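You operate a simulated robot arm through the tools that you are given. There is no shell and no other tool. Be economical: measure what you need, move in short steps, check, and stop when the job is done.

You run a simulated robot arm. Do the job below in one go: nothing can be reset, and whatever is moved stays where it is left.

## Task
Dry the wet black boots on cool, switch off, then lift both tubes.
Fine: lower a tube into each boot; warm air would bake the leather.
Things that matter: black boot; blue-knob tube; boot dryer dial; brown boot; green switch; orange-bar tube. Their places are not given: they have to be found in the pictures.

Only the result counts: the job must be done as asked and must still hold three seconds after the hand-in. Knocking over, shifting, dropping, spilling or breaking anything else fails it.

## Robot
A 7-joint arm with a two-finger parallel gripper, fixed in place. Base frame: the origin is at the foot of the arm, x ahead of it, y to its left, z up; the work surface is at about z = 880. Lengths are in mm, angles in degrees, forces in N, time in s.
With the tool pointing down near the work surface it reaches from about 220 to 740 mm from the base axis. Its first joint turns from -166.0 to 166.0 degrees. Payload 1.57 kg.
The tool frame sits at the grasp point between the pads (the TCP): z along the fingers, y along the line on which they close. The tips reach 30 mm beyond it. The gripper opens to 110 mm. The fingers are 24 mm wide and 12 mm thick; the gripper's body (48 by 112 mm) begins 78 mm behind the TCP.
Orientation is told as [roll, pitch, yaw] about the base's x, y, z axes, in that order, counted from this pose: with the fingers straight down and closing along the base's y, the tool's x points along the base's -x, its y along +y and its z along -z.

## Interface
- The arm moves only by the tool arm_command. Its argument "commands" is a list of rows, each a list of 7 numbers: the gripper command, from -1 (shut) to 1 (fully open), values between in proportion, then the shift along the base's x, y, z in mm, then the turn, a rotation vector about the base's x, y, z in degrees. In form: [[fingers, dx, dy, dz, ax, ay, az], ...]. A call has 1 to 10 rows; each row shifts and turns the commanded pose from where the row before left it. A row lasts 0.2 s, in which the tool goes at most 50 mm and 8.6 degrees; a call with a longer step from one row to the next is refused whole, and so is a gripper value outside its range. Where a pose cannot be reached the arm comes as near as it can. A force on the tool above 90 N (or 10 N above the force at the start of the call, whichever is more), or a blocked arm, ends the call early, and 0.2 s more pass. The fingers move at their own pace (about 45 mm/s each) and stop on an object; they squeeze with about 37 N. The grip force told is the motor's: it shows also when the fingers shut on nothing. Time passes only in rows, and 0.2 s behind the last, so rows that do not move let the fingers close. The reply holds the time, the measured pose of the TCP, the force on the tool along the base axes, the opening and the grip force, in the units named above and with some noise, with the torque about the TCP (base axes, N m) and any sound that the robot's microphone picked up.
- Cameras (640 x 400 px; columns grow to the right, rows downward): "scene" is fixed at [49.5, -649.3, 1911.9]; the picture's right is [0.84, -0.54, 0.00], its down [-0.33, -0.52, -0.79] and it looks along [0.42, 0.66, -0.61] (base axes); focal length 335 px, centre (320, 200). "wrist" rides on the gripper at [70, 16, -141] in the tool frame; the picture's right is [-0.23, 0.97, 0.00], its down [-0.86, -0.20, -0.48] and it looks along [-0.47, -0.11, 0.88] (tool axes); focal length 222 px, centre (320, 200).
- get_image(camera): a new picture of that camera. It takes no simulated time.
- raise_lower(by): slides the trunk up (or, below 0, down) by that many mm; the arm rides with it, the base frame stays. It gives what a move gives, with no picture.
- locate(camera, pixels): for up to 12 pixels [column, row] of the newest picture of that camera ("zoom" is the newest enlarged one), the place [x, y, z] in the base frame of the surface seen there, good to about 2 mm. It takes no simulated time.
- enlarge(camera, box): a new picture of the part [left, top, right, bottom] of that camera's present view, enlarged. It takes no simulated time.
- finish_job(): hands the job in; it is judged then, once.

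Go step by step. Measure first, check grasps and placings, and put right what went wrong. The budget is 80 turns and 38 pictures, counting those below and the enlarged ones. Unless the task says otherwise, let go and move clear before handing in, and close with one line.

The tools are called after ">>>" as name(argument=value, ...) on one line, values as JSON. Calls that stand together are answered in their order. arm_command: Moves the arm, as the interface text tells. Its arguments: {"type":"object","properties":{"commands":{"type":"array"}},"required":["commands"]} The other tools are called the same way: raise_lower (by) slides the trunk up or down; get_image (camera) takes a picture; locate (camera, pixels) gives the place of the surface under pixels of a picture; enlarge (camera, box) takes an enlarged picture of a part of a camera's view; finish_job () hands the job in.

At the start:

```text
t: 0.0
tool_pos: [410.4, 26.5, 1394.8]
ee_rot: [0.1, -0.9, -0.3]
ft_force: [87.1, 47.1, -138.6]
wrist_torque: [-8.3, 3.41, -4.07]
grip_width: 110.0
grip_force: 0.1
trunk travel left (down, up): [-538.0, 52.0]
```

scene: 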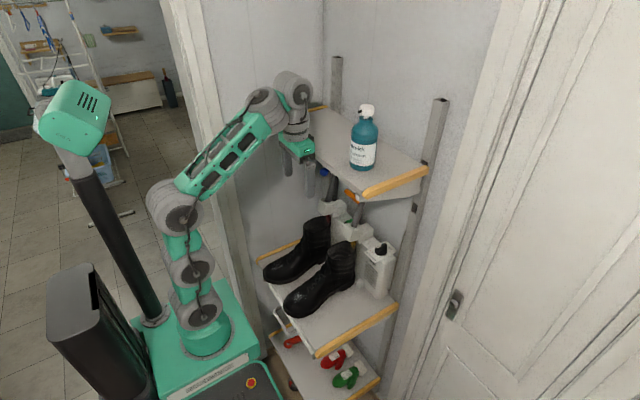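
wrist: 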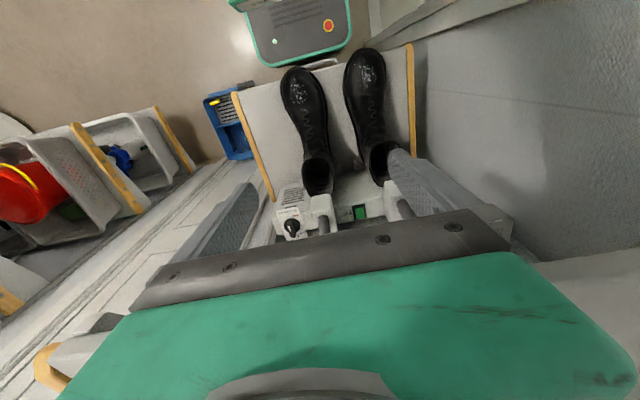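

The scene shows a shelf rack with the black boots at about (310,270), the dryer behind them at (360,245), and the gripper touching or near the upper shelf at (300,150). The starting force is high, so I'll look closer before moving.

>>> enlarge(camera="scene", box=[240, 60, 440, 185])

>>> enlarge(camera="scene", box=[250, 175, 430, 288])

>>> enlarge(camera="wrist", box=[230, 130, 470, 280])

```text
3.20 times, centred on (340, 122) of scene
```

zoom: 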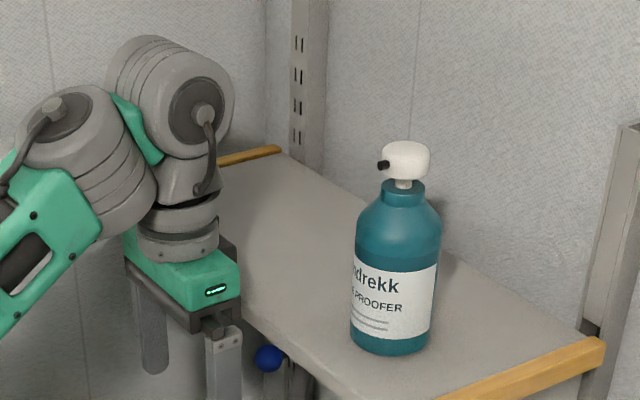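

```text
3.54 times, centred on (340, 232) of scene
```

zoom: 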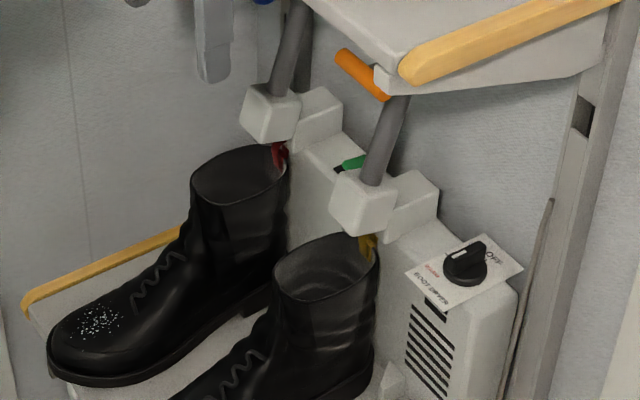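

```text
2.67 times, centred on (350, 205) of wrist
```

zoom: 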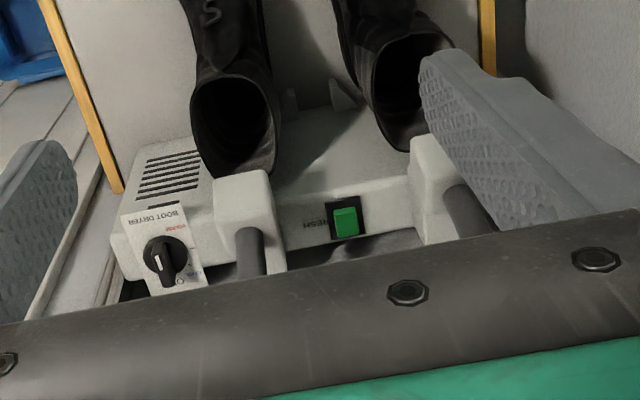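

The dryer has two collars with sloping tubes, a dial on a label, and a green switch. I'll get base-frame places for the main features.

>>> locate(camera="wrist", pixels=[[291, 226], [360, 212], [323, 203], [396, 190], [318, 175], [382, 155], [353, 225], [297, 100], [365, 75], [290, 195]])

>>> enlarge(camera="scene", box=[290, 140, 410, 215])

>>> locate(camera="zoom", pixels=[[320, 200]])

>>> locate(camera="scene", pixels=[[324, 172], [341, 192], [348, 196], [362, 195], [372, 249], [377, 253], [334, 208], [353, 232], [325, 110], [360, 196], [425, 170], [308, 120]])

```text
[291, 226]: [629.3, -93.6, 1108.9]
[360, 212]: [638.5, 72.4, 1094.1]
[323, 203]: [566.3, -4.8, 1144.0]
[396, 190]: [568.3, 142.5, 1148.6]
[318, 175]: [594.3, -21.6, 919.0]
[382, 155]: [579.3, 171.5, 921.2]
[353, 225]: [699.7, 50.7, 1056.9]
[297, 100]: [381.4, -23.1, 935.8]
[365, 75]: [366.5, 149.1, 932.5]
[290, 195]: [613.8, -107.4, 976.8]
```

```text
5.33 times, centred on (350, 178) of scene
```

zoom: 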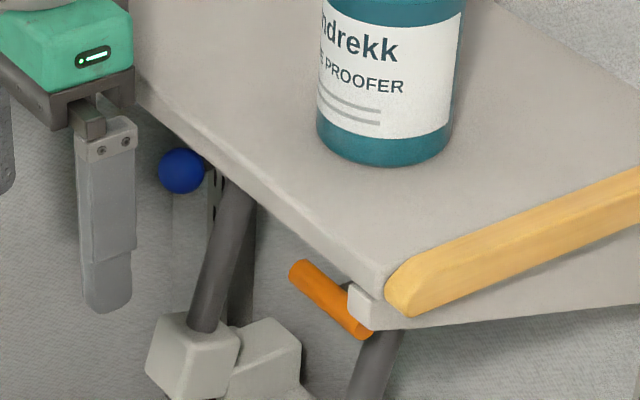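

```text
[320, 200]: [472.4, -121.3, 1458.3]
```

```text
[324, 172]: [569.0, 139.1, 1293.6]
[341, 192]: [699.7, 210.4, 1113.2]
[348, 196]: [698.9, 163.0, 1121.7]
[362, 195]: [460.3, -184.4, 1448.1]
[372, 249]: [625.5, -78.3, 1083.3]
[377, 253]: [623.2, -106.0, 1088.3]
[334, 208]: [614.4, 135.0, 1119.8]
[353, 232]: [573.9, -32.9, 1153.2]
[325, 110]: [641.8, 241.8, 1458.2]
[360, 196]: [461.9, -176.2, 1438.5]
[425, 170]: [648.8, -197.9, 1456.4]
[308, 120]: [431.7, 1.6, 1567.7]
```

The blue knob top is near (569,139,1294), below the upper shelf (z≈1458). I'll measure the orange bar and the tubes on the zoom.

>>> locate(camera="zoom", pixels=[[180, 172], [300, 270], [325, 297], [350, 320], [365, 330], [228, 220], [203, 310], [372, 365], [195, 340], [265, 335], [395, 320], [385, 270]])

>>> enlarge(camera="scene", box=[310, 190, 406, 250])

>>> locate(camera="zoom", pixels=[[160, 80], [190, 60], [320, 170], [345, 150], [200, 190], [340, 280], [350, 310], [210, 130], [320, 120], [410, 60], [260, 330], [110, 180]])

```text
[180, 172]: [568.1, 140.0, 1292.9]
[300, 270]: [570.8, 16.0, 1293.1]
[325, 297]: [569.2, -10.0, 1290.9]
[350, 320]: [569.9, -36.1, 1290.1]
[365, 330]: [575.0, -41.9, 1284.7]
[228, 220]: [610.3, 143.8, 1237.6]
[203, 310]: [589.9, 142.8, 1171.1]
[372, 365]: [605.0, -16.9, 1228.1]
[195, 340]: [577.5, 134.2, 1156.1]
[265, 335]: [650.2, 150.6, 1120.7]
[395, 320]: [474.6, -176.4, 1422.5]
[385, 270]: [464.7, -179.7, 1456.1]
```

```text
6.67 times, centred on (358, 220) of scene
```

zoom: 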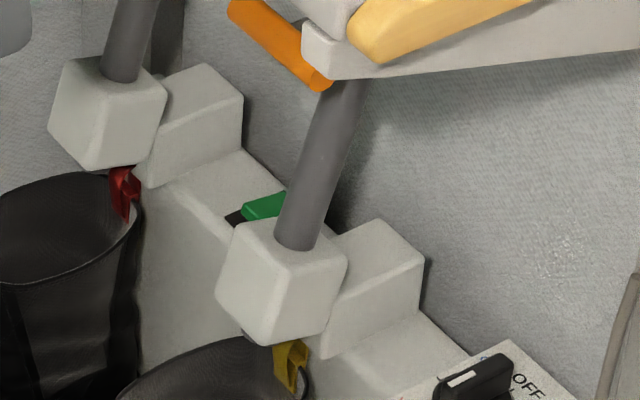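

```text
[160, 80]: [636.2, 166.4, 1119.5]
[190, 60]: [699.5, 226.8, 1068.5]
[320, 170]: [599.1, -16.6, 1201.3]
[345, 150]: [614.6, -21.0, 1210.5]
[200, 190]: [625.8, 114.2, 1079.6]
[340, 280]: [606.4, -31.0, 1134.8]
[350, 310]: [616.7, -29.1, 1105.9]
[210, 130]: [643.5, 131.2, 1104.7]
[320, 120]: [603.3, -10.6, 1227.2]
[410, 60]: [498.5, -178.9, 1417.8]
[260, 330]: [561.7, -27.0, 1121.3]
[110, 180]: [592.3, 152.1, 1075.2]
```

Tubes lean back going up (x 590 at z 1171 to 610 at z 1237), with handles projecting forward at z≈1290. Next I'll read the dial and switch labels.

>>> enlarge(camera="wrist", box=[268, 195, 318, 245])

>>> enlarge(camera="scene", box=[355, 232, 403, 262])

>>> locate(camera="zoom", pixels=[[320, 200], [280, 160], [180, 130], [380, 120], [340, 260]])

>>> enlarge(camera="scene", box=[250, 310, 394, 400])

```text
8.00 times, centred on (293, 220) of wrist
```

zoom: 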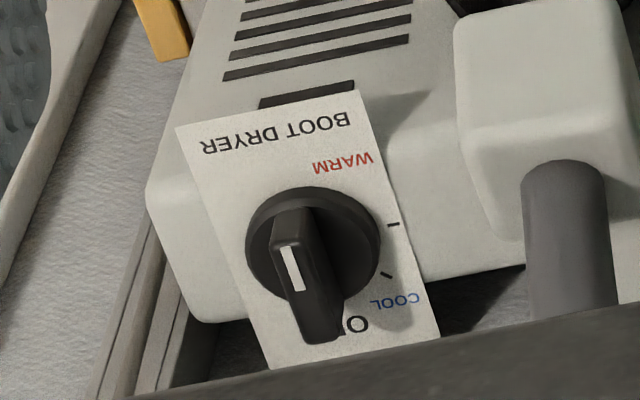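

```text
13.33 times, centred on (379, 247) of scene
```

zoom: 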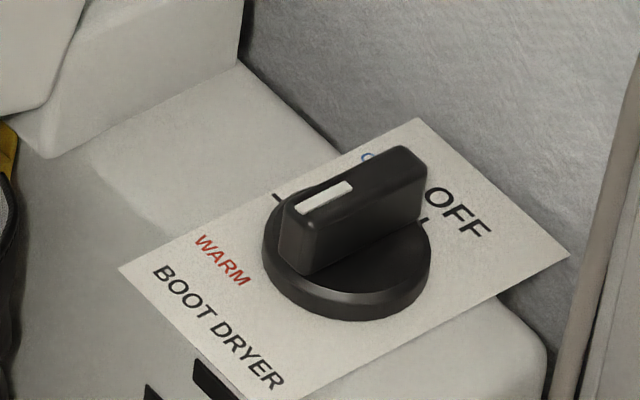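

```text
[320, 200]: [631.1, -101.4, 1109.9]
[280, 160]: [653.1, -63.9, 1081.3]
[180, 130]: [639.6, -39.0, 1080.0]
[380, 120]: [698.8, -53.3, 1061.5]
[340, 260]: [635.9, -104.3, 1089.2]
```

```text
4.44 times, centred on (322, 355) of scene
```

zoom: 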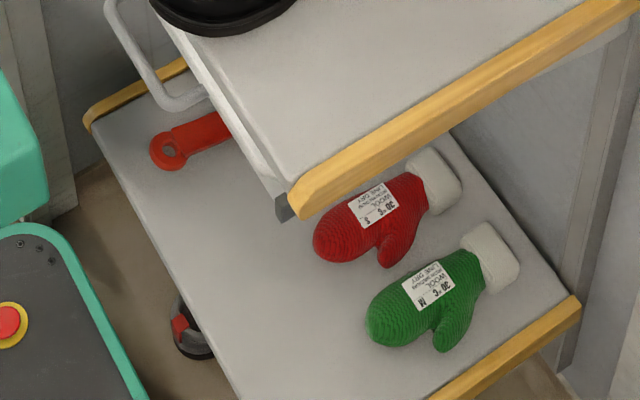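

The dial (centre ≈(633,-102), top z≈1110) has OFF at the back, COOL and WARM to the left. The stripe seems to be at the robot-side end, so I need a better view. I'll run one idle row to check the odd force.

>>> arm_command(commands=[[1, 0, 0, 0, 0, 0, 0]])

```text
t: 0.4
tool_pos: [412.3, 25.4, 1395.2]
ee_rot: [0.1, -1.6, -0.2]
ft_force: [49.6, 27.9, -77.2]
wrist_torque: [-4.92, 2.01, -2.43]
grip_width: 109.9
grip_force: 0.1
trunk travel left (down, up): [-538.0, 52.0]
```

The force is a decaying transient. I'll back off slightly from the shelf, then slide the trunk down to get a closer view of the dryer.

>>> arm_command(commands=[[1, -20, -20, 0, 0, 0, 0], [1, -20, -20, 0, 0, 0, 0], [1, 0, -20, 0, 0, 0, 0]])

>>> raise_lower(by=-150)

>>> get_image(camera="wrist")

>>> get_image(camera="scene")

```text
t: 0.7
tool_pos: [409.2, 20.9, 1394.9]
ee_rot: [0.1, -1.5, -1.0]
ft_force: [25.2, 8.3, -33.8]
wrist_torque: [-1.48, 1.31, -0.72]
grip_width: 110.0
grip_force: 0.1
trunk travel left (down, up): [-538.0, 52.0]
stopped in row 1: the force on the tool passed its limit at 128 N (the readings are from after the stop); the commanded pose is now the measured one
```

```text
t: 2.4
tool_pos: [410.4, 21.8, 1245.5]
ee_rot: [0.2, -1.5, -0.9]
ft_force: [32.9, 18.1, -54.3]
wrist_torque: [-3.31, 1.26, -1.67]
grip_width: 110.1
grip_force: 0.1
trunk travel left (down, up): [-388.0, 202.0]
```

```text
27 pictures are left
```

wrist: 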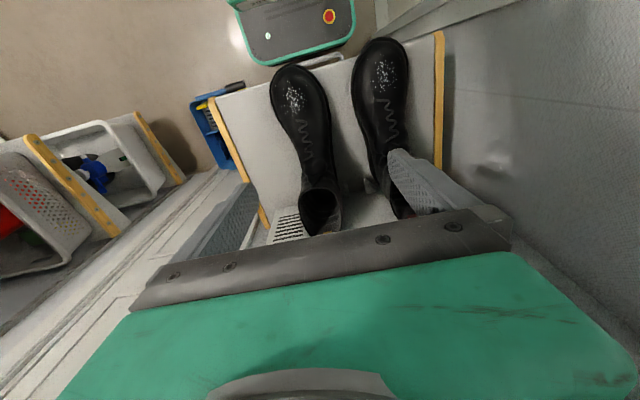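

```text
26 pictures are left
```

scene: 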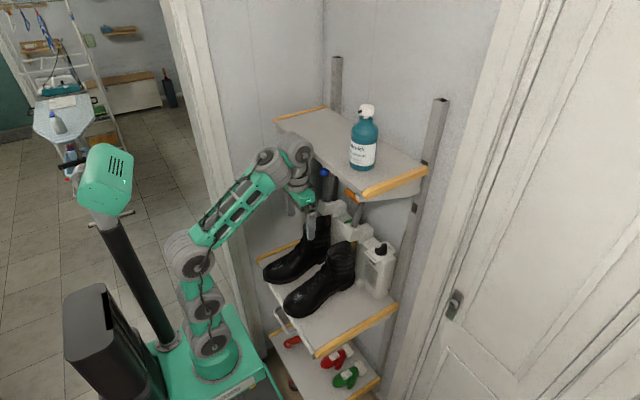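

Nothing visibly touches the hand, yet the force reads 30–50 N. I'll wait a few rows to see whether it settles.

>>> arm_command(commands=[[1, 0, 0, 0, 0, 0, 0], [1, 0, 0, 0, 0, 0, 0], [1, 0, 0, 0, 0, 0, 0], [1, 0, 0, 0, 0, 0, 0]])

>>> arm_command(commands=[[1, -5, 0, 0, 0, 0, 0], [1, -10, 0, 0, 0, 0, 0], [1, -10, 0, 0, 0, 0, 0], [1, -5, 0, 0, 0, 0, 0]])

```text
t: 3.4
tool_pos: [408.4, 21.5, 1246.1]
ee_rot: [0.0, -1.4, -0.9]
ft_force: [33.6, 17.1, -53.3]
wrist_torque: [-3.02, 1.23, -1.46]
grip_width: 110.1
grip_force: 0.0
trunk travel left (down, up): [-388.0, 202.0]
```

```text
t: 4.4
tool_pos: [378.1, 22.0, 1244.4]
ee_rot: [0.1, -1.1, -0.9]
ft_force: [15.8, -0.3, -28.6]
wrist_torque: [-0.04, 0.4, -0.04]
grip_width: 110.1
grip_force: 0.0
trunk travel left (down, up): [-388.0, 202.0]
```

The force falls as it backs off, so the motion is free. I'll move right to y≈-100 and tilt the tool forward 40° to look at the dial.

>>> arm_command(commands=[[1, 0, -8, 0, 0, 0, 0], [1, 0, -15, 0, 0, -3, 0], [1, 0, -20, 0, 0, -5, 0], [1, 0, -20, 0, 0, -6, 0], [1, 0, -20, 0, 0, -6, 0], [1, 0, -20, 0, 0, -6, 0], [1, 0, -12, 0, 0, -6, 0], [1, 0, -5, 0, 0, -4, 0], [1, 0, 0, 0, 0, -4, 0], [1, 0, 0, 0, 0, 0, 0]])

>>> get_image(camera="wrist")

```text
t: 6.6
tool_pos: [380.6, -90.3, 1251.8]
ee_rot: [1.0, -38.3, -1.2]
ft_force: [0.2, 1.0, 0.3]
wrist_torque: [0.03, 0.02, 0.01]
grip_width: 109.6
grip_force: 0.1
out of reach, approached as far as the arm can: row 6, 7, 9
trunk travel left (down, up): [-388.0, 202.0]
```

```text
25 pictures are left
```

wrist: 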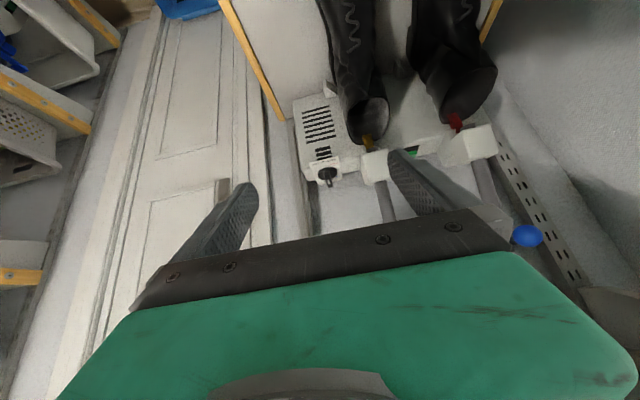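

Force is now zero. The dryer is visible: dial at (327,174), switch near (412,150), yellow tip (367,143), red tip (455,121). I'll enlarge both areas.

>>> enlarge(camera="wrist", box=[290, 80, 402, 220])

>>> locate(camera="wrist", pixels=[[327, 174], [367, 143], [455, 121], [413, 151], [376, 165], [470, 145], [385, 205], [482, 175], [526, 237], [365, 115], [465, 95]])

>>> enlarge(camera="wrist", box=[306, 150, 354, 190])

```text
2.86 times, centred on (346, 150) of wrist
```

zoom: 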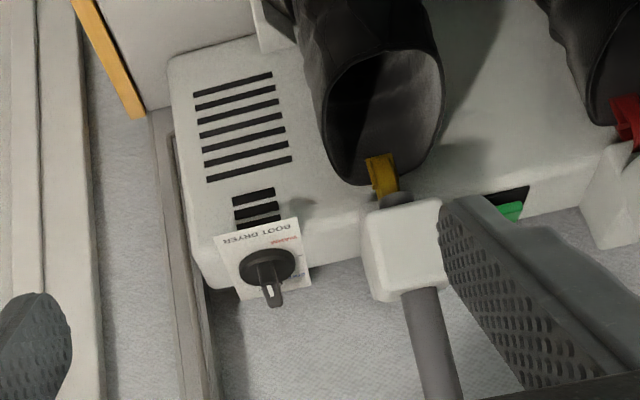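

```text
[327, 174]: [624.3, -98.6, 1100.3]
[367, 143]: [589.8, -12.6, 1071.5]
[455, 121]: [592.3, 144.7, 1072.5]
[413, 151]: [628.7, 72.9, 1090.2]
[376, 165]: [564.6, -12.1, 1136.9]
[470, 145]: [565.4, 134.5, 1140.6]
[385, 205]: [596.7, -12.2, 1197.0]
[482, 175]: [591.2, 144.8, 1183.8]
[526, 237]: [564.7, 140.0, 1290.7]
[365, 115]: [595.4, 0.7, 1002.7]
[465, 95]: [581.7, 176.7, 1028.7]
```

```text
10.00 times, centred on (330, 170) of wrist
```

zoom: 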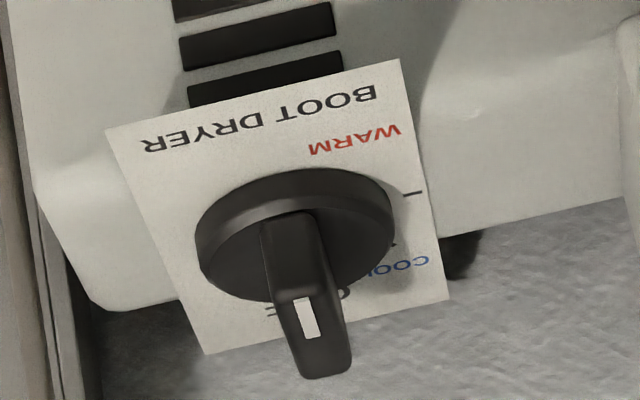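

The stripe appears at the handle's robot-side end, while OFF is at the back. I'll measure label features to settle the directions.

>>> locate(camera="zoom", pixels=[[112, 131], [397, 64], [446, 296], [208, 350], [355, 140], [410, 193], [393, 244], [410, 264], [272, 312], [300, 303], [314, 336], [325, 370]])

>>> enlarge(camera="scene", box=[362, 232, 394, 262])

>>> locate(camera="scene", pixels=[[377, 246], [380, 245], [386, 243], [387, 249], [375.9, 246.9], [371, 251], [389, 248]])

```text
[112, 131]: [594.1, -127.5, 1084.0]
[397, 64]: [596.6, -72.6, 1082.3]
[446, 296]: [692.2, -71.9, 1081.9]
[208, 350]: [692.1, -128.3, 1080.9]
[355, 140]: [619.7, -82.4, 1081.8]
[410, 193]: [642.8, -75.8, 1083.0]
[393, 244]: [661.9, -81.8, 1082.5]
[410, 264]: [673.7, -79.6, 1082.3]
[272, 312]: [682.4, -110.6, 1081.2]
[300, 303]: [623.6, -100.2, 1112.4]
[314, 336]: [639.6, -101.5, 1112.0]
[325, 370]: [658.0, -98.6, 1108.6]
```

```text
13.33 times, centred on (378, 247) of scene
```

zoom: 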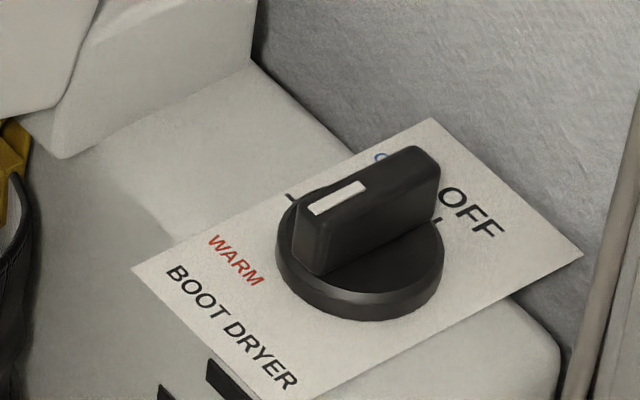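

```text
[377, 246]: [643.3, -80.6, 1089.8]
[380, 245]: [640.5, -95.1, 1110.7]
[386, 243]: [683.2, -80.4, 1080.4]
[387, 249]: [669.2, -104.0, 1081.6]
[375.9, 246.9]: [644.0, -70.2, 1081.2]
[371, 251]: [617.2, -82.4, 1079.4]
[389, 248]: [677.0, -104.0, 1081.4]
```

Ticks lie at 0° (toward +x, OFF), about 45° and about 90°, around a centre near (640,-100). I'll bring the camera closer and more overhead to see the pointer clearly.

>>> arm_command(commands=[[1, 10, 0, -5, 0, 0, 0], [1, 20, 0, -10, 0, 0, 0], [1, 20, 0, -10, 0, 0, 0], [1, 20, 0, -10, 0, 0, 0], [1, 20, 0, -10, 0, 0, 0], [1, 20, -5, -10, 0, 0, 0], [1, 15, -5, -5, 0, 0, 0], [1, 5, 0, 0, 0, 0, 0], [1, 0, 0, 0, 0, 0, 0]])

>>> get_image(camera="wrist")

```text
t: 8.6
tool_pos: [495.9, -96.0, 1217.4]
ee_rot: [0.8, -37.7, -1.2]
ft_force: [0.6, 0.3, 0.2]
wrist_torque: [0.01, 0.0, 0.0]
grip_width: 110.0
grip_force: 0.1
out of reach, approached as far as the arm can: row 6, 7
trunk travel left (down, up): [-388.0, 202.0]
```

```text
21 pictures are left
```

wrist: 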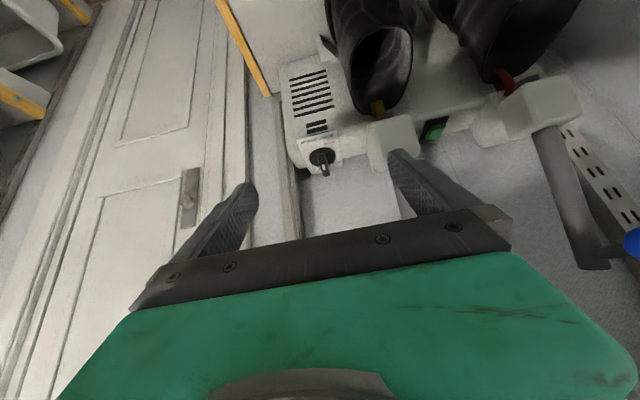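

>>> enlarge(camera="wrist", box=[298, 130, 346, 184])

```text
7.41 times, centred on (322, 157) of wrist
```

zoom: 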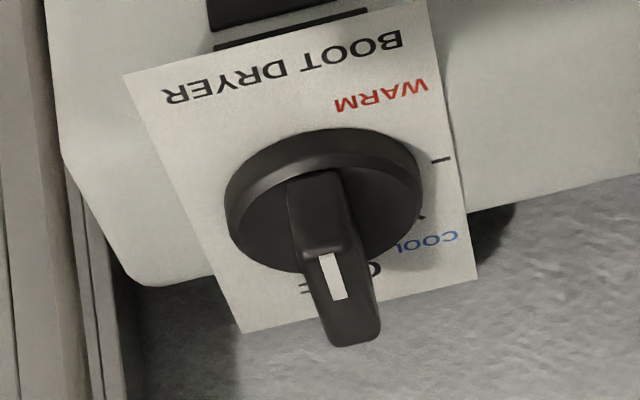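

>>> locate(camera="zoom", pixels=[[300, 140], [230, 185], [415, 180], [285, 270], [375, 265], [318, 258], [325, 255], [342, 297], [358, 340], [310, 175], [440, 160], [420, 216]])

```text
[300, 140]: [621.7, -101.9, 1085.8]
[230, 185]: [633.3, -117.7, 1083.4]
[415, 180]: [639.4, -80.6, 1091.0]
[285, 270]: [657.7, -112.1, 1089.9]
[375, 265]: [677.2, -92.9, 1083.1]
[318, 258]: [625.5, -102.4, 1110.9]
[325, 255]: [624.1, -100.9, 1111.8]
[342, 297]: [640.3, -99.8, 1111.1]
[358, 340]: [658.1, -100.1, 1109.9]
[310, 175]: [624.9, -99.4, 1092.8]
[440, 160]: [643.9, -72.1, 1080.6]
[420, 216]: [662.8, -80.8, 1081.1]
```

The disc is centred at (640,-100), radius ≈20, and the handle lies along x with its stripe at the -x half. A counter-clockwise turn moves its far end from OFF toward COOL. I'll read the switch text and check the tube tops.

>>> enlarge(camera="wrist", box=[390, 90, 490, 150])

>>> locate(camera="wrist", pixels=[[560, 170], [590, 255], [608, 262], [632, 240], [612, 248], [555, 135], [392, 140]])

```text
6.40 times, centred on (440, 120) of wrist
```

zoom: 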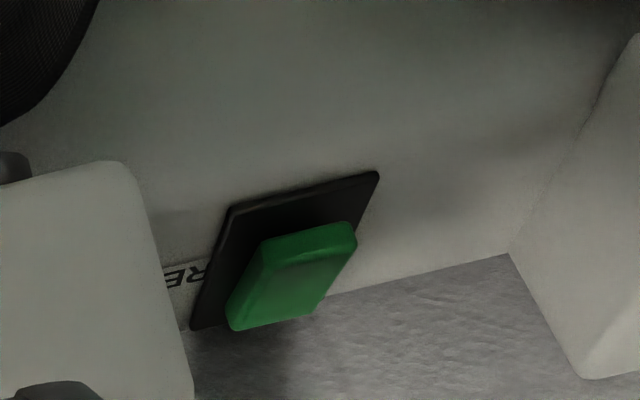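

```text
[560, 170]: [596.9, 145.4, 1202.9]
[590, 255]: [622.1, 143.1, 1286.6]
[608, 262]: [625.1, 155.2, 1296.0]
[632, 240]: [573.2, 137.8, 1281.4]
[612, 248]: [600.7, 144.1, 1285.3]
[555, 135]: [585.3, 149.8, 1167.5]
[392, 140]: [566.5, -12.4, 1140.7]
```

The switch is labelled "…RESH" (a fresh/odour function, not needed). I'll back out and tilt the tool nearly horizontal so I can grip the orange bar ends under the upper shelf.

>>> arm_command(commands=[[1, -10, 0, 5, 0, 0, 0], [1, -25, 0, 5, 0, 0, 0], [1, -25, 0, 5, 0, 0, 0], [1, -20, 5, 5, 0, -5, 0], [1, -10, 10, 5, 0, -7, 0], [1, 0, 15, 5, 0, -7, 0], [1, 0, 20, 5, 0, -7, 0], [1, 0, 20, 5, 0, -7, 0], [1, 0, 12, 3, 0, -4, 0], [1, 0, 0, 0, 0, 0, 0]])

```text
t: 10.1
tool_pos: [420.8, -143.2, 1235.0]
ee_rot: [-2.1, -46.6, -14.5]
ft_force: [0.6, 0.5, 0.1]
wrist_torque: [-0.02, 0.01, -0.05]
grip_width: 110.2
grip_force: 0.0
out of reach, approached as far as the arm can: row 5, 6, 7
trunk travel left (down, up): [-388.0, 202.0]
stopped in row 7: the arm was blocked; the commanded pose is now the measured one
```

The arm strayed to y=-143 and stopped as blocked, so I'll look at its configuration.

>>> get_image(camera="scene")

```text
18 pictures are left
```

scene: 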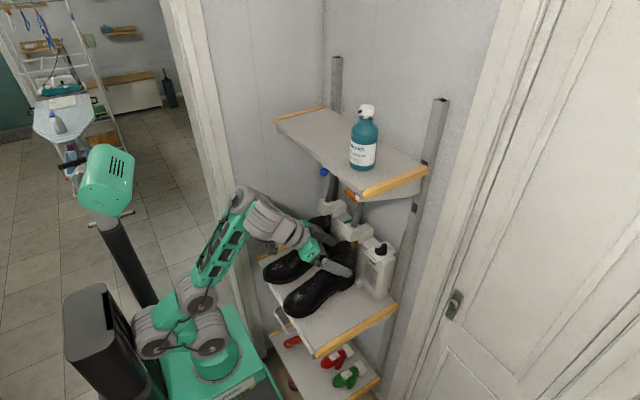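

The arm is folded tightly (wrist too near the shoulder). I'll go forward and left while restoring yaw, where the arm is less folded.

>>> arm_command(commands=[[1, 8, 8, 0, 0, 0, 1], [1, 12, 16, 0, 0, 0, 2], [1, 12, 20, 0, 1, 0, 3], [1, 12, 20, 0, 1, 0, 3], [1, 10, 20, 0, 0, 0, 3], [1, 10, 20, 0, 0, 0, 2], [1, 8, 16, 0, 0, 0, 0], [1, 5, 8, 0, 0, 0, 0], [1, 0, 0, 0, 0, 0, 0]])

```text
t: 12.1
tool_pos: [494.2, -15.6, 1243.6]
ee_rot: [0.9, -46.6, -3.1]
ft_force: [-0.3, 0.7, 0.1]
wrist_torque: [0.03, -0.02, 0.01]
grip_width: 109.9
grip_force: 0.1
out of reach, approached as far as the arm can: row 4
trunk travel left (down, up): [-388.0, 202.0]
```

Back on track at (494,-16,1244). Now I tilt further and rise to bar height in front of the orange bar.

>>> arm_command(commands=[[1, 2, 0, 5, 0, -3, 0], [1, 3, 0, 8, 0, -5, 0], [1, 3, 0, 8, 0, -5, 0], [1, 3, 0, 8, 0, -5, 0.5], [1, 3, 0, 8, 0, -5, 0.5], [1, 0, 0, 5, 0, -3, 0.5], [1, 0, 0, 3, 0, 0, 0.5], [1, 0, 0, 0, 0, 0, 0]])

>>> get_image(camera="wrist")

```text
t: 14.1
tool_pos: [548.2, 29.4, 1328.0]
ee_rot: [-2.1, -67.2, 0.0]
ft_force: [1.6, -0.3, -0.6]
wrist_torque: [-0.01, -0.01, -0.03]
grip_width: 109.8
grip_force: 0.1
out of reach, approached as far as the arm can: row 1, 2, 3, 4, 5, 6
trunk travel left (down, up): [-388.0, 202.0]
stopped in row 8: the arm was blocked; the commanded pose is now the measured one
```

```text
17 pictures are left
```

wrist: 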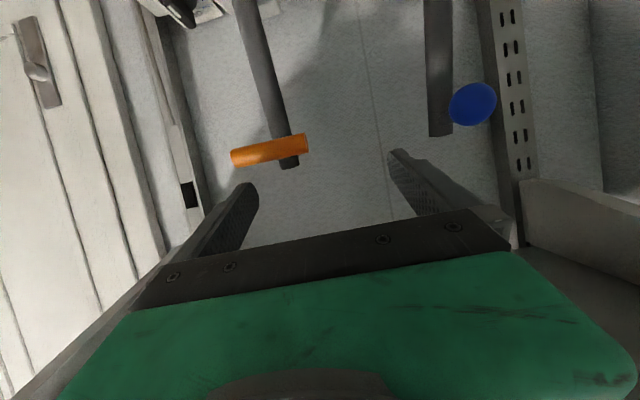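

The pose drifted to (548,29,1328) because the wrist is near its limit with the arm this high. I'll back off and lower the trunk so that the forearm reaches up and the wrist bends less.

>>> arm_command(commands=[[1, -5, 0, -3, 0, 0, 0], [1, -15, -8, -8, 0, 0, 0], [1, -20, -10, -10, 0, 0, 0], [1, -20, -10, -10, 0, 0, 0], [1, -15, -10, -8, 0, 0, 0], [1, -5, -4, -4, 0, 0, 0], [1, 0, 0, 0, 0, 0, 0]])

>>> raise_lower(by=-100)

```text
t: 14.7
tool_pos: [574.8, 39.4, 1221.4]
ee_rot: [-6.2, -56.2, 4.0]
ft_force: [-55.0, -42.5, 17.3]
wrist_torque: [-0.44, 0.07, -4.43]
grip_width: 110.2
grip_force: 0.4
trunk travel left (down, up): [-388.0, 202.0]
stopped in row 3: the arm was blocked; the commanded pose is now the measured one
```

```text
t: 15.5
tool_pos: [563.7, 39.8, 1190.8]
ee_rot: [-4.4, -57.6, 2.0]
ft_force: [-61.7, -48.7, 21.1]
wrist_torque: [-1.62, -0.6, -4.71]
grip_width: 110.1
grip_force: 0.3
trunk travel left (down, up): [-344.0, 246.0]
stopped: the force on the tool passed its limit at 118 N (the readings are from after the stop); the commanded pose is now the measured one
```

The arm swung down and a finger is touching something. I'll look before moving.

>>> get_image(camera="wrist")

>>> get_image(camera="scene")

```text
16 pictures are left
```

wrist: 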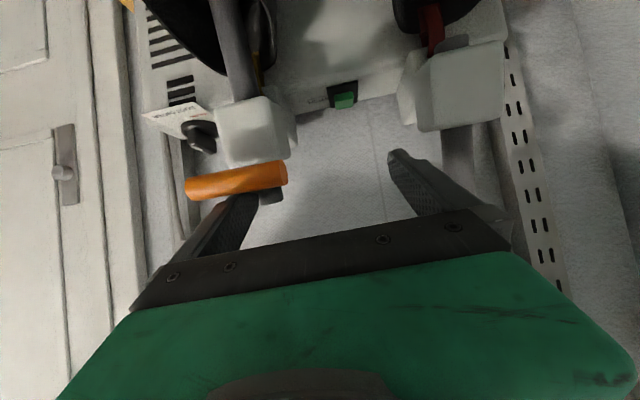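

```text
15 pictures are left
```

scene: 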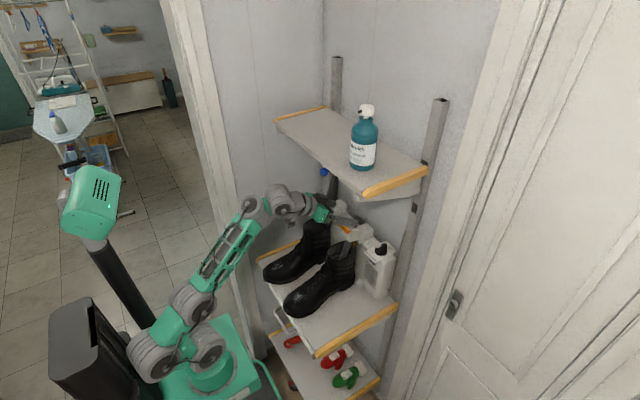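

Usefully, the orange tube has been pushed down into its boot. The right finger now rests against the bar at (235,190), so I'll measure it to free it safely.

>>> locate(camera="wrist", pixels=[[195, 187], [235, 180], [280, 173], [268, 197], [245, 203], [230, 225], [398, 158], [430, 185], [440, 80], [232, 60], [255, 125], [215, 210]])

>>> enlarge(camera="wrist", box=[130, 60, 450, 260])

```text
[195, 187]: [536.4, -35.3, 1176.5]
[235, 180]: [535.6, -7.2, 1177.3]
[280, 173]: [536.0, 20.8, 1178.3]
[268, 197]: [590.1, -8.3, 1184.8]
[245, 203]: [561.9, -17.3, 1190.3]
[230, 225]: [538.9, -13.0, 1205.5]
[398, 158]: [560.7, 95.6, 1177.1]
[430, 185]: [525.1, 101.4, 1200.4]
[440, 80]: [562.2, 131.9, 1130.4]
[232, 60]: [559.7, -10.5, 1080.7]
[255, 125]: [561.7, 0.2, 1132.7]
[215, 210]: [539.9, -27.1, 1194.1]
```

```text
2.00 times, centred on (290, 160) of wrist
```

zoom: 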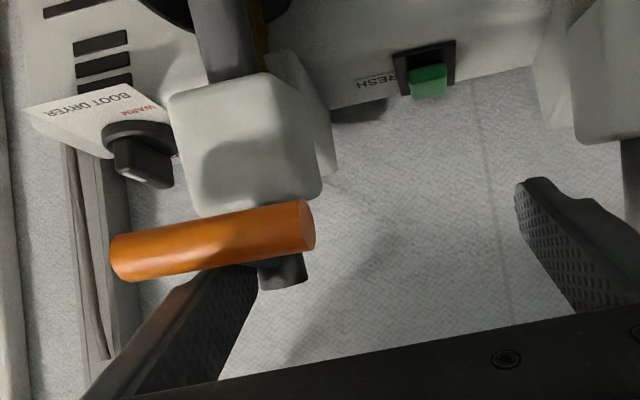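

The orange bar is now at about (547,-8,1178), down about 118 mm, with the tube top just above its collar. The right finger lies over the bar against the tube, so I'll retract back and up with a slight move to -y.

>>> arm_command(commands=[[1, -2, -2, 3, 0, 0, 0], [1, -4, -3, 6, 0, 0, 0], [1, -8, -2, 8, 0, 0, 0], [1, -8, 0, 8, 0, 0, 0]])

```text
t: 16.2
tool_pos: [593.7, 34.7, 1182.8]
ee_rot: [-2.8, -56.1, 0.5]
ft_force: [-76.9, -40.3, 18.2]
wrist_torque: [-1.23, -0.69, -5.55]
grip_width: 110.3
grip_force: 0.6
trunk travel left (down, up): [-344.0, 246.0]
stopped in row 3: the arm was blocked; the commanded pose is now the measured one
```

The hand crept forward instead of back. I'll try a single small backward step and read it.

>>> arm_command(commands=[[1, -10, 0, 0, 0, 0, 0]])

```text
t: 16.6
tool_pos: [663.2, 32.4, 1138.2]
ee_rot: [-2.8, -53.4, 0.2]
ft_force: [-22.0, -49.6, 22.9]
wrist_torque: [-0.05, -0.98, 1.78]
grip_width: 110.2
grip_force: 0.5
trunk travel left (down, up): [-344.0, 246.0]
stopped in row 1: the arm was blocked; the commanded pose is now the measured one
```

>>> arm_command(commands=[[1, 0, 0, 0, 0, 0, 0]])

>>> get_image(camera="wrist")

```text
t: 16.9
tool_pos: [654.3, 38.7, 1150.0]
ee_rot: [-4.3, -54.7, 2.3]
ft_force: [46.1, -37.4, 27.3]
wrist_torque: [-0.61, 2.53, 4.35]
grip_width: 110.0
grip_force: 0.1
trunk travel left (down, up): [-344.0, 246.0]
stopped in row 1: the force on the tool passed its limit at 96 N (the readings are from after the stop); the commanded pose is now the measured one
```

```text
13 pictures are left
```

wrist: 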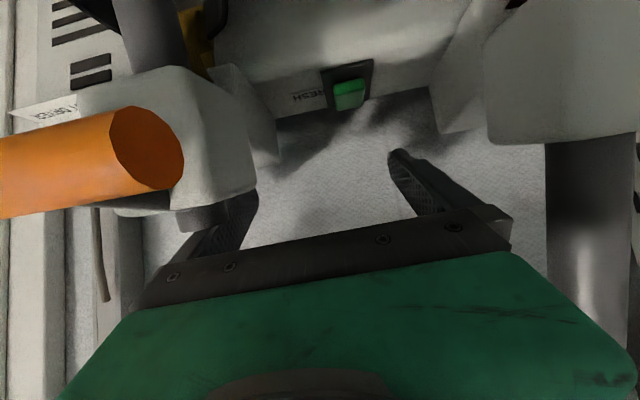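

The hand is between the two tubes with the right finger next to the orange tube's cap at (205,215). I'll narrow the fingers so it comes clear before retracting.

>>> arm_command(commands=[[0.0, 0, 0, 0, 0, 0, 0], [0.0, 0, 0, 0, 0, 0, 0], [0.0, 0, 0, 0, 0, 0, 0]])

```text
t: 17.7
tool_pos: [651.5, 41.9, 1153.9]
ee_rot: [-4.2, -54.9, 2.4]
ft_force: [30.6, -32.1, 45.7]
wrist_torque: [-1.74, 2.79, 3.03]
grip_width: 83.6
grip_force: 15.2
trunk travel left (down, up): [-344.0, 246.0]
```

>>> arm_command(commands=[[0.0, 0, 0, 0, 0, 0, 0], [0.0, 0, 0, 0, 0, 0, 0]])

>>> get_image(camera="scene")

```text
t: 18.3
tool_pos: [650.6, 43.5, 1152.2]
ee_rot: [-4.3, -55.0, 2.4]
ft_force: [27.8, -25.5, 45.7]
wrist_torque: [-1.91, 2.73, 2.64]
grip_width: 78.6
grip_force: 12.7
trunk travel left (down, up): [-344.0, 246.0]
```

```text
12 pictures are left
```

scene: 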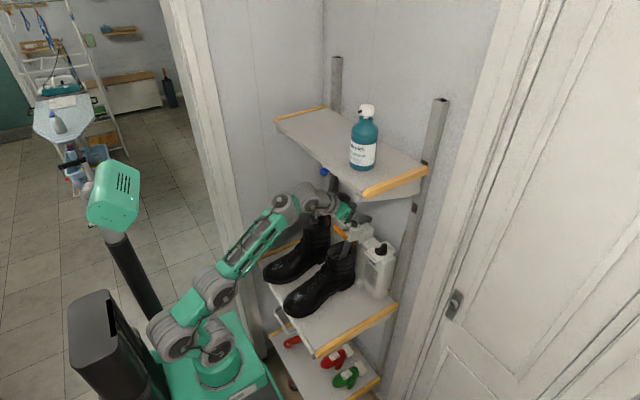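

Something below supports the hand (force +46 N in z). Raising with the trunk lifts straight up without joint replanning, so I'll raise 40 mm.

>>> raise_lower(by=40)

```text
t: 19.1
tool_pos: [649.7, 46.0, 1183.2]
ee_rot: [-4.4, -53.8, 2.4]
ft_force: [0.0, 0.6, -0.4]
wrist_torque: [0.02, -0.04, 0.0]
grip_width: 55.2
grip_force: 0.0
trunk travel left (down, up): [-384.0, 206.0]
```

The hand is free now (force ≈0, opening 55). I'll make a small retreat along the tool axis.

>>> arm_command(commands=[[0, -5, 0, 4, 0, 0, 0], [0, -10, 0, 7, 0, 0, 0], [0, -10, 0, 7, 0, 0, 0]])

```text
t: 19.9
tool_pos: [625.5, 45.7, 1204.5]
ee_rot: [-4.2, -54.0, 2.5]
ft_force: [0.2, 0.8, 0.4]
wrist_torque: [0.02, 0.02, 0.02]
grip_width: 54.8
grip_force: 0.0
trunk travel left (down, up): [-384.0, 206.0]
```

It is moving normally again. I'll retreat to x≈510, then shift left toward the blue knob line.

>>> arm_command(commands=[[0, -12, 0, 5, 0, 0, 0], [0, -20, 0, 8, 0, 0, 0], [0, -20, 0, 8, 0, 0, 0], [0, -20, 0, 8, 0, 0, 0], [0, -20, 0, 5, 0, 0, 0], [0, -12, 0, 0, 0, 0, 0]])

```text
t: 21.4
tool_pos: [524.7, 46.2, 1232.9]
ee_rot: [-4.7, -53.3, 2.5]
ft_force: [-0.1, 0.0, 0.2]
wrist_torque: [-0.03, -0.01, -0.05]
grip_width: 55.3
grip_force: 0.1
trunk travel left (down, up): [-384.0, 206.0]
```

>>> arm_command(commands=[[0.3, -5, 8, 4, 0, 0, 0], [0.8, -5, 15, 5, 0, 0, 0], [1, -5, 20, 6, 0, 0, 0], [1, 0, 20, 6, 1, 0, 0], [1, 0, 18, 6, 1, 0, 0], [1, 0, 12, 5, 1, 0, 0], [1, 0, 4, 3, 1, 0, 0], [1, 0, 0, 0, 0, 0, 0]])

>>> get_image(camera="wrist")

```text
t: 23.1
tool_pos: [505.0, 142.6, 1271.9]
ee_rot: [2.5, -53.9, -3.1]
ft_force: [-0.7, -0.2, -0.6]
wrist_torque: [0.04, 0.01, 0.02]
grip_width: 110.1
grip_force: 0.0
trunk travel left (down, up): [-384.0, 206.0]
```

```text
11 pictures are left
```

wrist: 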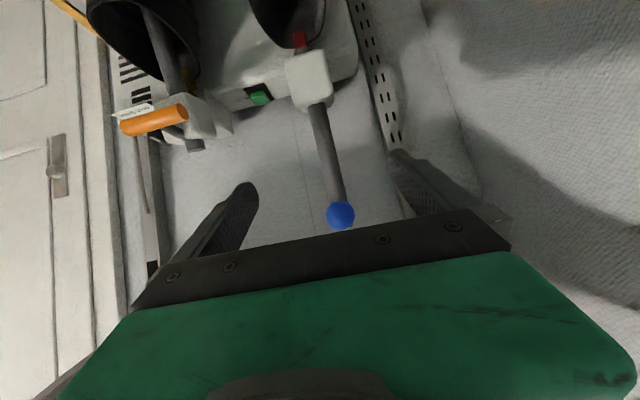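

The blue knob at (340,215) is centred between the fingers. I'll advance to it with a bit more tilt.

>>> arm_command(commands=[[1, 5, 0, 1, 0, -1, 0], [1, 12, 0, 3, 0, -2, 0], [1, 15, 0, 3, 0, -2, 0], [1, 15, 0, 3, 0, -2, 0], [1, 14, 0, 3, 0, -1, 0], [1, 9, 0, 3, 0, 0, 0], [1, 4, 0, 1, 0, 0, 0], [1, 0, 0, 0, 0, 0, 0]])

```text
t: 24.9
tool_pos: [579.4, 142.2, 1289.5]
ee_rot: [3.2, -61.9, -3.7]
ft_force: [-0.6, 0.2, 0.7]
wrist_torque: [-0.01, 0.03, 0.02]
grip_width: 110.1
grip_force: 0.1
trunk travel left (down, up): [-384.0, 206.0]
```

Exactly there, with no contact. Closing on the knob.

>>> arm_command(commands=[[-0.6, 0, 0, 0, 0, 0, 0], [-0.6, 0, 0, 0, 0, 0, 0], [-1, 0, 0, 0, 0, 0, 0], [-1, 0, 0, 0, 0, 0, 0], [-1, 0, 0, 0, 0, 0, 0], [-1, 0, 0, 0, 0, 0, 0]])

```text
t: 26.4
tool_pos: [579.8, 149.4, 1288.0]
ee_rot: [2.6, -61.9, -2.7]
ft_force: [0.8, 32.3, -0.1]
wrist_torque: [0.17, -0.29, -0.07]
grip_width: 29.8
grip_force: 24.7
trunk travel left (down, up): [-384.0, 206.0]
```

The knob is gripped (29.8 mm). I'll relieve the side force and draw the tube down along its axis.

>>> arm_command(commands=[[-1, 0, 6, 0, 0, 0, 0], [-1, -1.5, 0, -5, 0, 0, 0], [-1, -3, 0, -10, 0, 0, 0], [-1, -3, 0, -10, 0, 0, 0], [-1, -3, 0, -10, 0, 0, 0]])

```text
t: 27.6
tool_pos: [569.9, 149.7, 1254.5]
ee_rot: [3.2, -62.0, -3.7]
ft_force: [4.2, 9.4, -0.3]
wrist_torque: [-0.02, -0.93, -0.13]
grip_width: 28.8
grip_force: 39.1
trunk travel left (down, up): [-384.0, 206.0]
```

Sliding well with low force. Continuing down.

>>> arm_command(commands=[[-1, -3, 0, -10, 0, 0, 0], [-1, -3, 0, -10, 0, 0, 0], [-1, -3, 0, -10, 0, 0, 0], [-1, -3, 0, -10, 0, 0, 0], [-1, -3, 0, -10, 0, 0, 0], [-1, -3, 0, -10, 0, 0, 0], [-1, -3, 0, -9, 0, 0, 0], [-1, -2, 0, -5, 0, 0, 0], [-1, -1, 0, -5, 0, 0, 0]])

```text
t: 29.6
tool_pos: [547.0, 149.7, 1177.9]
ee_rot: [3.5, -62.2, -4.0]
ft_force: [17.7, 9.2, 8.7]
wrist_torque: [-0.45, -0.36, -0.29]
grip_width: 28.9
grip_force: 38.6
trunk travel left (down, up): [-384.0, 206.0]
```

The knob is at z≈1178, matching the orange bar. I'll push gently to confirm the stop.

>>> arm_command(commands=[[-1, -1, 0, -3, 0, 0, 0], [-1, -1, 0, -3, 0, 0, 0], [-1, 0, 0, 0, 0, 0, 0]])

```text
t: 30.4
tool_pos: [544.0, 148.4, 1172.4]
ee_rot: [3.4, -62.2, -3.9]
ft_force: [12.5, 7.0, 19.7]
wrist_torque: [-0.49, -1.26, -0.5]
grip_width: 28.9
grip_force: 38.6
trunk travel left (down, up): [-384.0, 206.0]
```

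It is at its stop. I'll release and back off along the tool axis.

>>> arm_command(commands=[[0.5, 0, 0, 0, 0, 0, 0], [0.5, 0, 0, 0, 0, 0, 0], [0.5, 0, 0, 0, 0, 0, 0], [0.5, -5, -2, 2, 0, 0, 0], [0.5, -12, -5, 6, 0, 0, 0], [0.5, -15, -8, 8, 0, 0, 0], [0.5, -15, -15, 8, 0, 0, 0], [0.5, -12, -15, 5, 0, 2, 0], [0.5, -5, -8, 0, 0, 2, 0], [0.5, 0, 0, 0, 0, 0, 0]])

>>> get_image(camera="wrist")

```text
t: 32.5
tool_pos: [478.3, 95.9, 1198.3]
ee_rot: [2.8, -57.9, -3.2]
ft_force: [-0.5, -0.4, -0.3]
wrist_torque: [0.03, -0.02, 0.01]
grip_width: 82.5
grip_force: 0.1
trunk travel left (down, up): [-384.0, 206.0]
```

```text
10 pictures are left
```

wrist: 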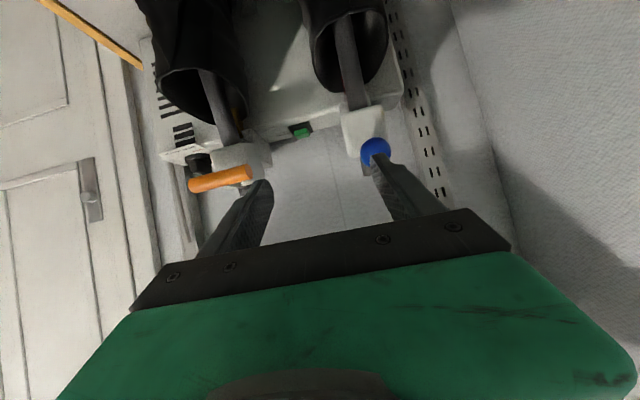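

Both tubes are now down inside the boots. Next is the dial: I move right to y=-103 and make the tool steeper (about 40°).

>>> arm_command(commands=[[0.5, 0, -8, 2, 0, 1, 0], [0.5, 2, -18, 4, 0, 2, 0], [0.2, 3, -25, 5, 0, 2, 0], [0, 3, -28, 5, 0, 2, 0], [0, 3, -28, 4, 0, 3, 0], [-0.2, 3, -28, 0, -1, 3, 1], [-0.2, 3, -28, 0, -1, 3, 1], [-0.2, 3, -20, 0, -1, 2, 1], [-0.2, 0, -10, 0, 0, 0, 0], [-0.2, 0, -5, 0, 0, 0, 0]])

```text
t: 34.8
tool_pos: [498.1, -101.8, 1217.3]
ee_rot: [-2.2, -39.9, 3.3]
ft_force: [-0.3, 0.5, -0.5]
wrist_torque: [0.03, -0.03, -0.01]
grip_width: 43.8
grip_force: 0.1
trunk travel left (down, up): [-384.0, 206.0]
```

>>> arm_command(commands=[[-0.2, 8, 0, -2, 0.5, 0, -1], [-0.2, 18, 0, -6, 0.5, 0, -1], [-0.3, 20, 0, -8, 0.5, 0, -1], [-0.4, 20, 0, -8, 0.5, 0, 0], [-0.4, 20, 0, -8, 0, 0, 0], [-0.4, 20, 0, -8, 0, 0, 0], [-0.4, 15, 0, -7, 0, 0, 0], [-0.4, 5, 0, -3, 0, 0, 0], [-0.4, 0, 0, 0, 0, 0, 0]])

>>> get_image(camera="wrist")

```text
t: 36.8
tool_pos: [624.8, -100.5, 1168.8]
ee_rot: [0.5, -40.0, -1.4]
ft_force: [-0.5, -0.1, -0.1]
wrist_torque: [0.01, 0.01, 0.02]
grip_width: 33.1
grip_force: 0.0
trunk travel left (down, up): [-384.0, 206.0]
```

```text
9 pictures are left
```

wrist: 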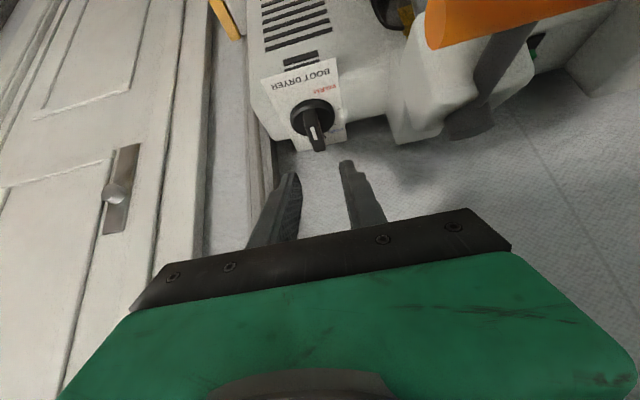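

The fingers straddle the dial handle at (316,138). I'll descend around it.

>>> arm_command(commands=[[-0.4, 1, 0, -5, 0, 0, 0], [-0.4, 1, 0, -10, 0, 0, 0], [-0.4, 2, 0, -10, 0, 0, 0], [-0.4, 1, 0, -10, 0, 0, 0], [-0.4, 1, 0, -6, 0, 0, 0], [-0.4, 0, 0, -2, 0, 0, 0], [-0.4, 0, 0, 0, 0, 0, 0]])

```text
t: 38.4
tool_pos: [631.2, -101.3, 1124.9]
ee_rot: [0.5, -40.1, -1.4]
ft_force: [-0.6, -1.0, -0.6]
wrist_torque: [0.01, 0.02, 0.0]
grip_width: 33.2
grip_force: 0.0
trunk travel left (down, up): [-384.0, 206.0]
```

Now I close gently on the handle.

>>> arm_command(commands=[[-0.8, 0, 0, 0, 0, 0, 0], [-1, 0, 0, 0, 0, 0, 0], [-1, 0, 0, 0, 0, 0, 0], [-1, 0, 0, 0, 0, 0, 0]])

>>> enlarge(camera="wrist", box=[250, 60, 410, 230])

```text
t: 39.4
tool_pos: [631.4, -100.4, 1124.8]
ee_rot: [0.3, -39.8, -1.2]
ft_force: [0.8, 13.0, -0.7]
wrist_torque: [0.12, -0.06, 0.83]
grip_width: 11.9
grip_force: 28.5
trunk travel left (down, up): [-384.0, 206.0]
```

```text
2.35 times, centred on (330, 145) of wrist
```

zoom: 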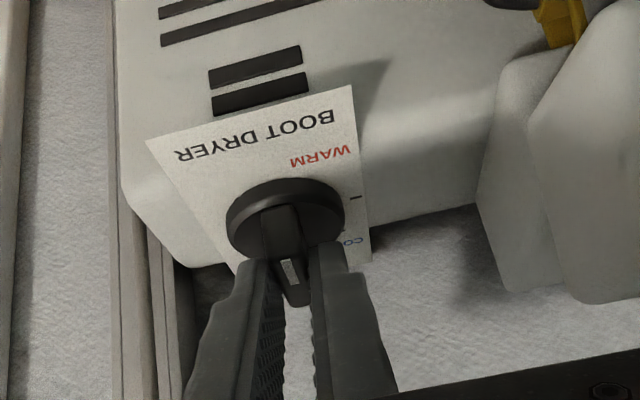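

The handle is held (11.9 mm). I'll turn counter-clockwise about the dial axis, first about 20°, watching torque and sound.

>>> arm_command(commands=[[-1, 0, -0.6, 0, 0, 0, 4], [-1, 0.1, -0.9, 0, 0, 0, 6], [-1, 0.2, -0.9, 0, 0, 0, 6], [-1, 0.3, -0.9, 0, 0, 0, 6], [-1, 0, 0, 0, 0, 0, 0]])

```text
t: 40.5
tool_pos: [632.4, -104.6, 1125.3]
ee_rot: [0.4, -40.0, 20.6]
ft_force: [5.8, 3.5, -3.3]
wrist_torque: [-0.03, -0.56, 0.03]
grip_width: 11.7
grip_force: 29.2
trunk travel left (down, up): [-384.0, 206.0]
```

>>> arm_command(commands=[[-1, 0.3, -0.9, 0, 0, 0, 6], [-1, 0.4, -0.8, 0, 0, 0, 6], [-1, 0.5, -0.8, 0, 0, 0, 6], [-1, 0.3, -0.4, 0, 0, 0, 3], [-1, 0, 0, 0, 0, 0, 0]])

>>> enlarge(camera="scene", box=[340, 215, 404, 265])

```text
t: 41.8
tool_pos: [634.4, -108.8, 1123.9]
ee_rot: [0.3, -40.2, 38.4]
ft_force: [30.2, -13.5, 22.7]
wrist_torque: [-0.22, -1.0, -0.36]
grip_width: 11.8
grip_force: 28.9
out of reach, approached as far as the arm can: row 3, 4
trunk travel left (down, up): [-384.0, 206.0]
```

```text
8.00 times, centred on (372, 240) of scene
```

zoom: 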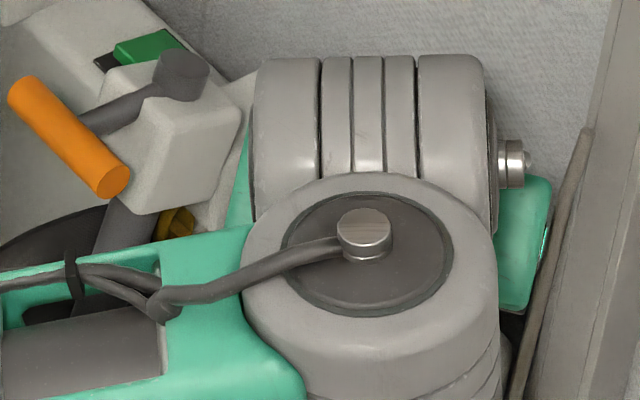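

The dial turned about 40° with small torque, and the arm's reach ends here. I'll release, back off a little and look.

>>> arm_command(commands=[[-0.4, 0, 0, 0, 0, 0, 0], [-0.4, 0, 0, 0, 0, 0, 0], [-0.4, 0, 0, 5, 0, 0, 0], [-0.4, -1, 0, 12, 0, 0, -2], [-0.4, -3, 2, 15, 0, 0, -5], [-0.4, -3, 2, 15, 0, 0, -5], [-0.4, -3, 2, 10, 0, 0, -5], [-0.4, 0, 0, 0, 0, 0, 0]])

>>> enlarge(camera="wrist", box=[250, 60, 410, 190])

```text
t: 43.5
tool_pos: [619.4, -99.7, 1177.1]
ee_rot: [0.4, -40.0, 21.5]
ft_force: [-0.8, 0.2, -0.3]
wrist_torque: [-0.03, 0.01, 0.0]
grip_width: 33.1
grip_force: 0.0
out of reach, approached as far as the arm can: row 3
trunk travel left (down, up): [-384.0, 206.0]
```

```text
3.08 times, centred on (330, 125) of wrist
```

zoom: 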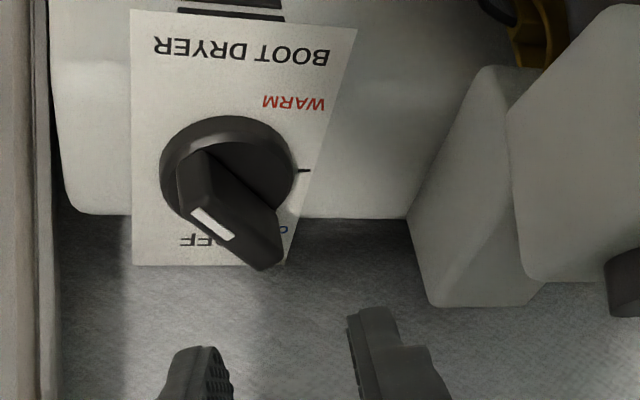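

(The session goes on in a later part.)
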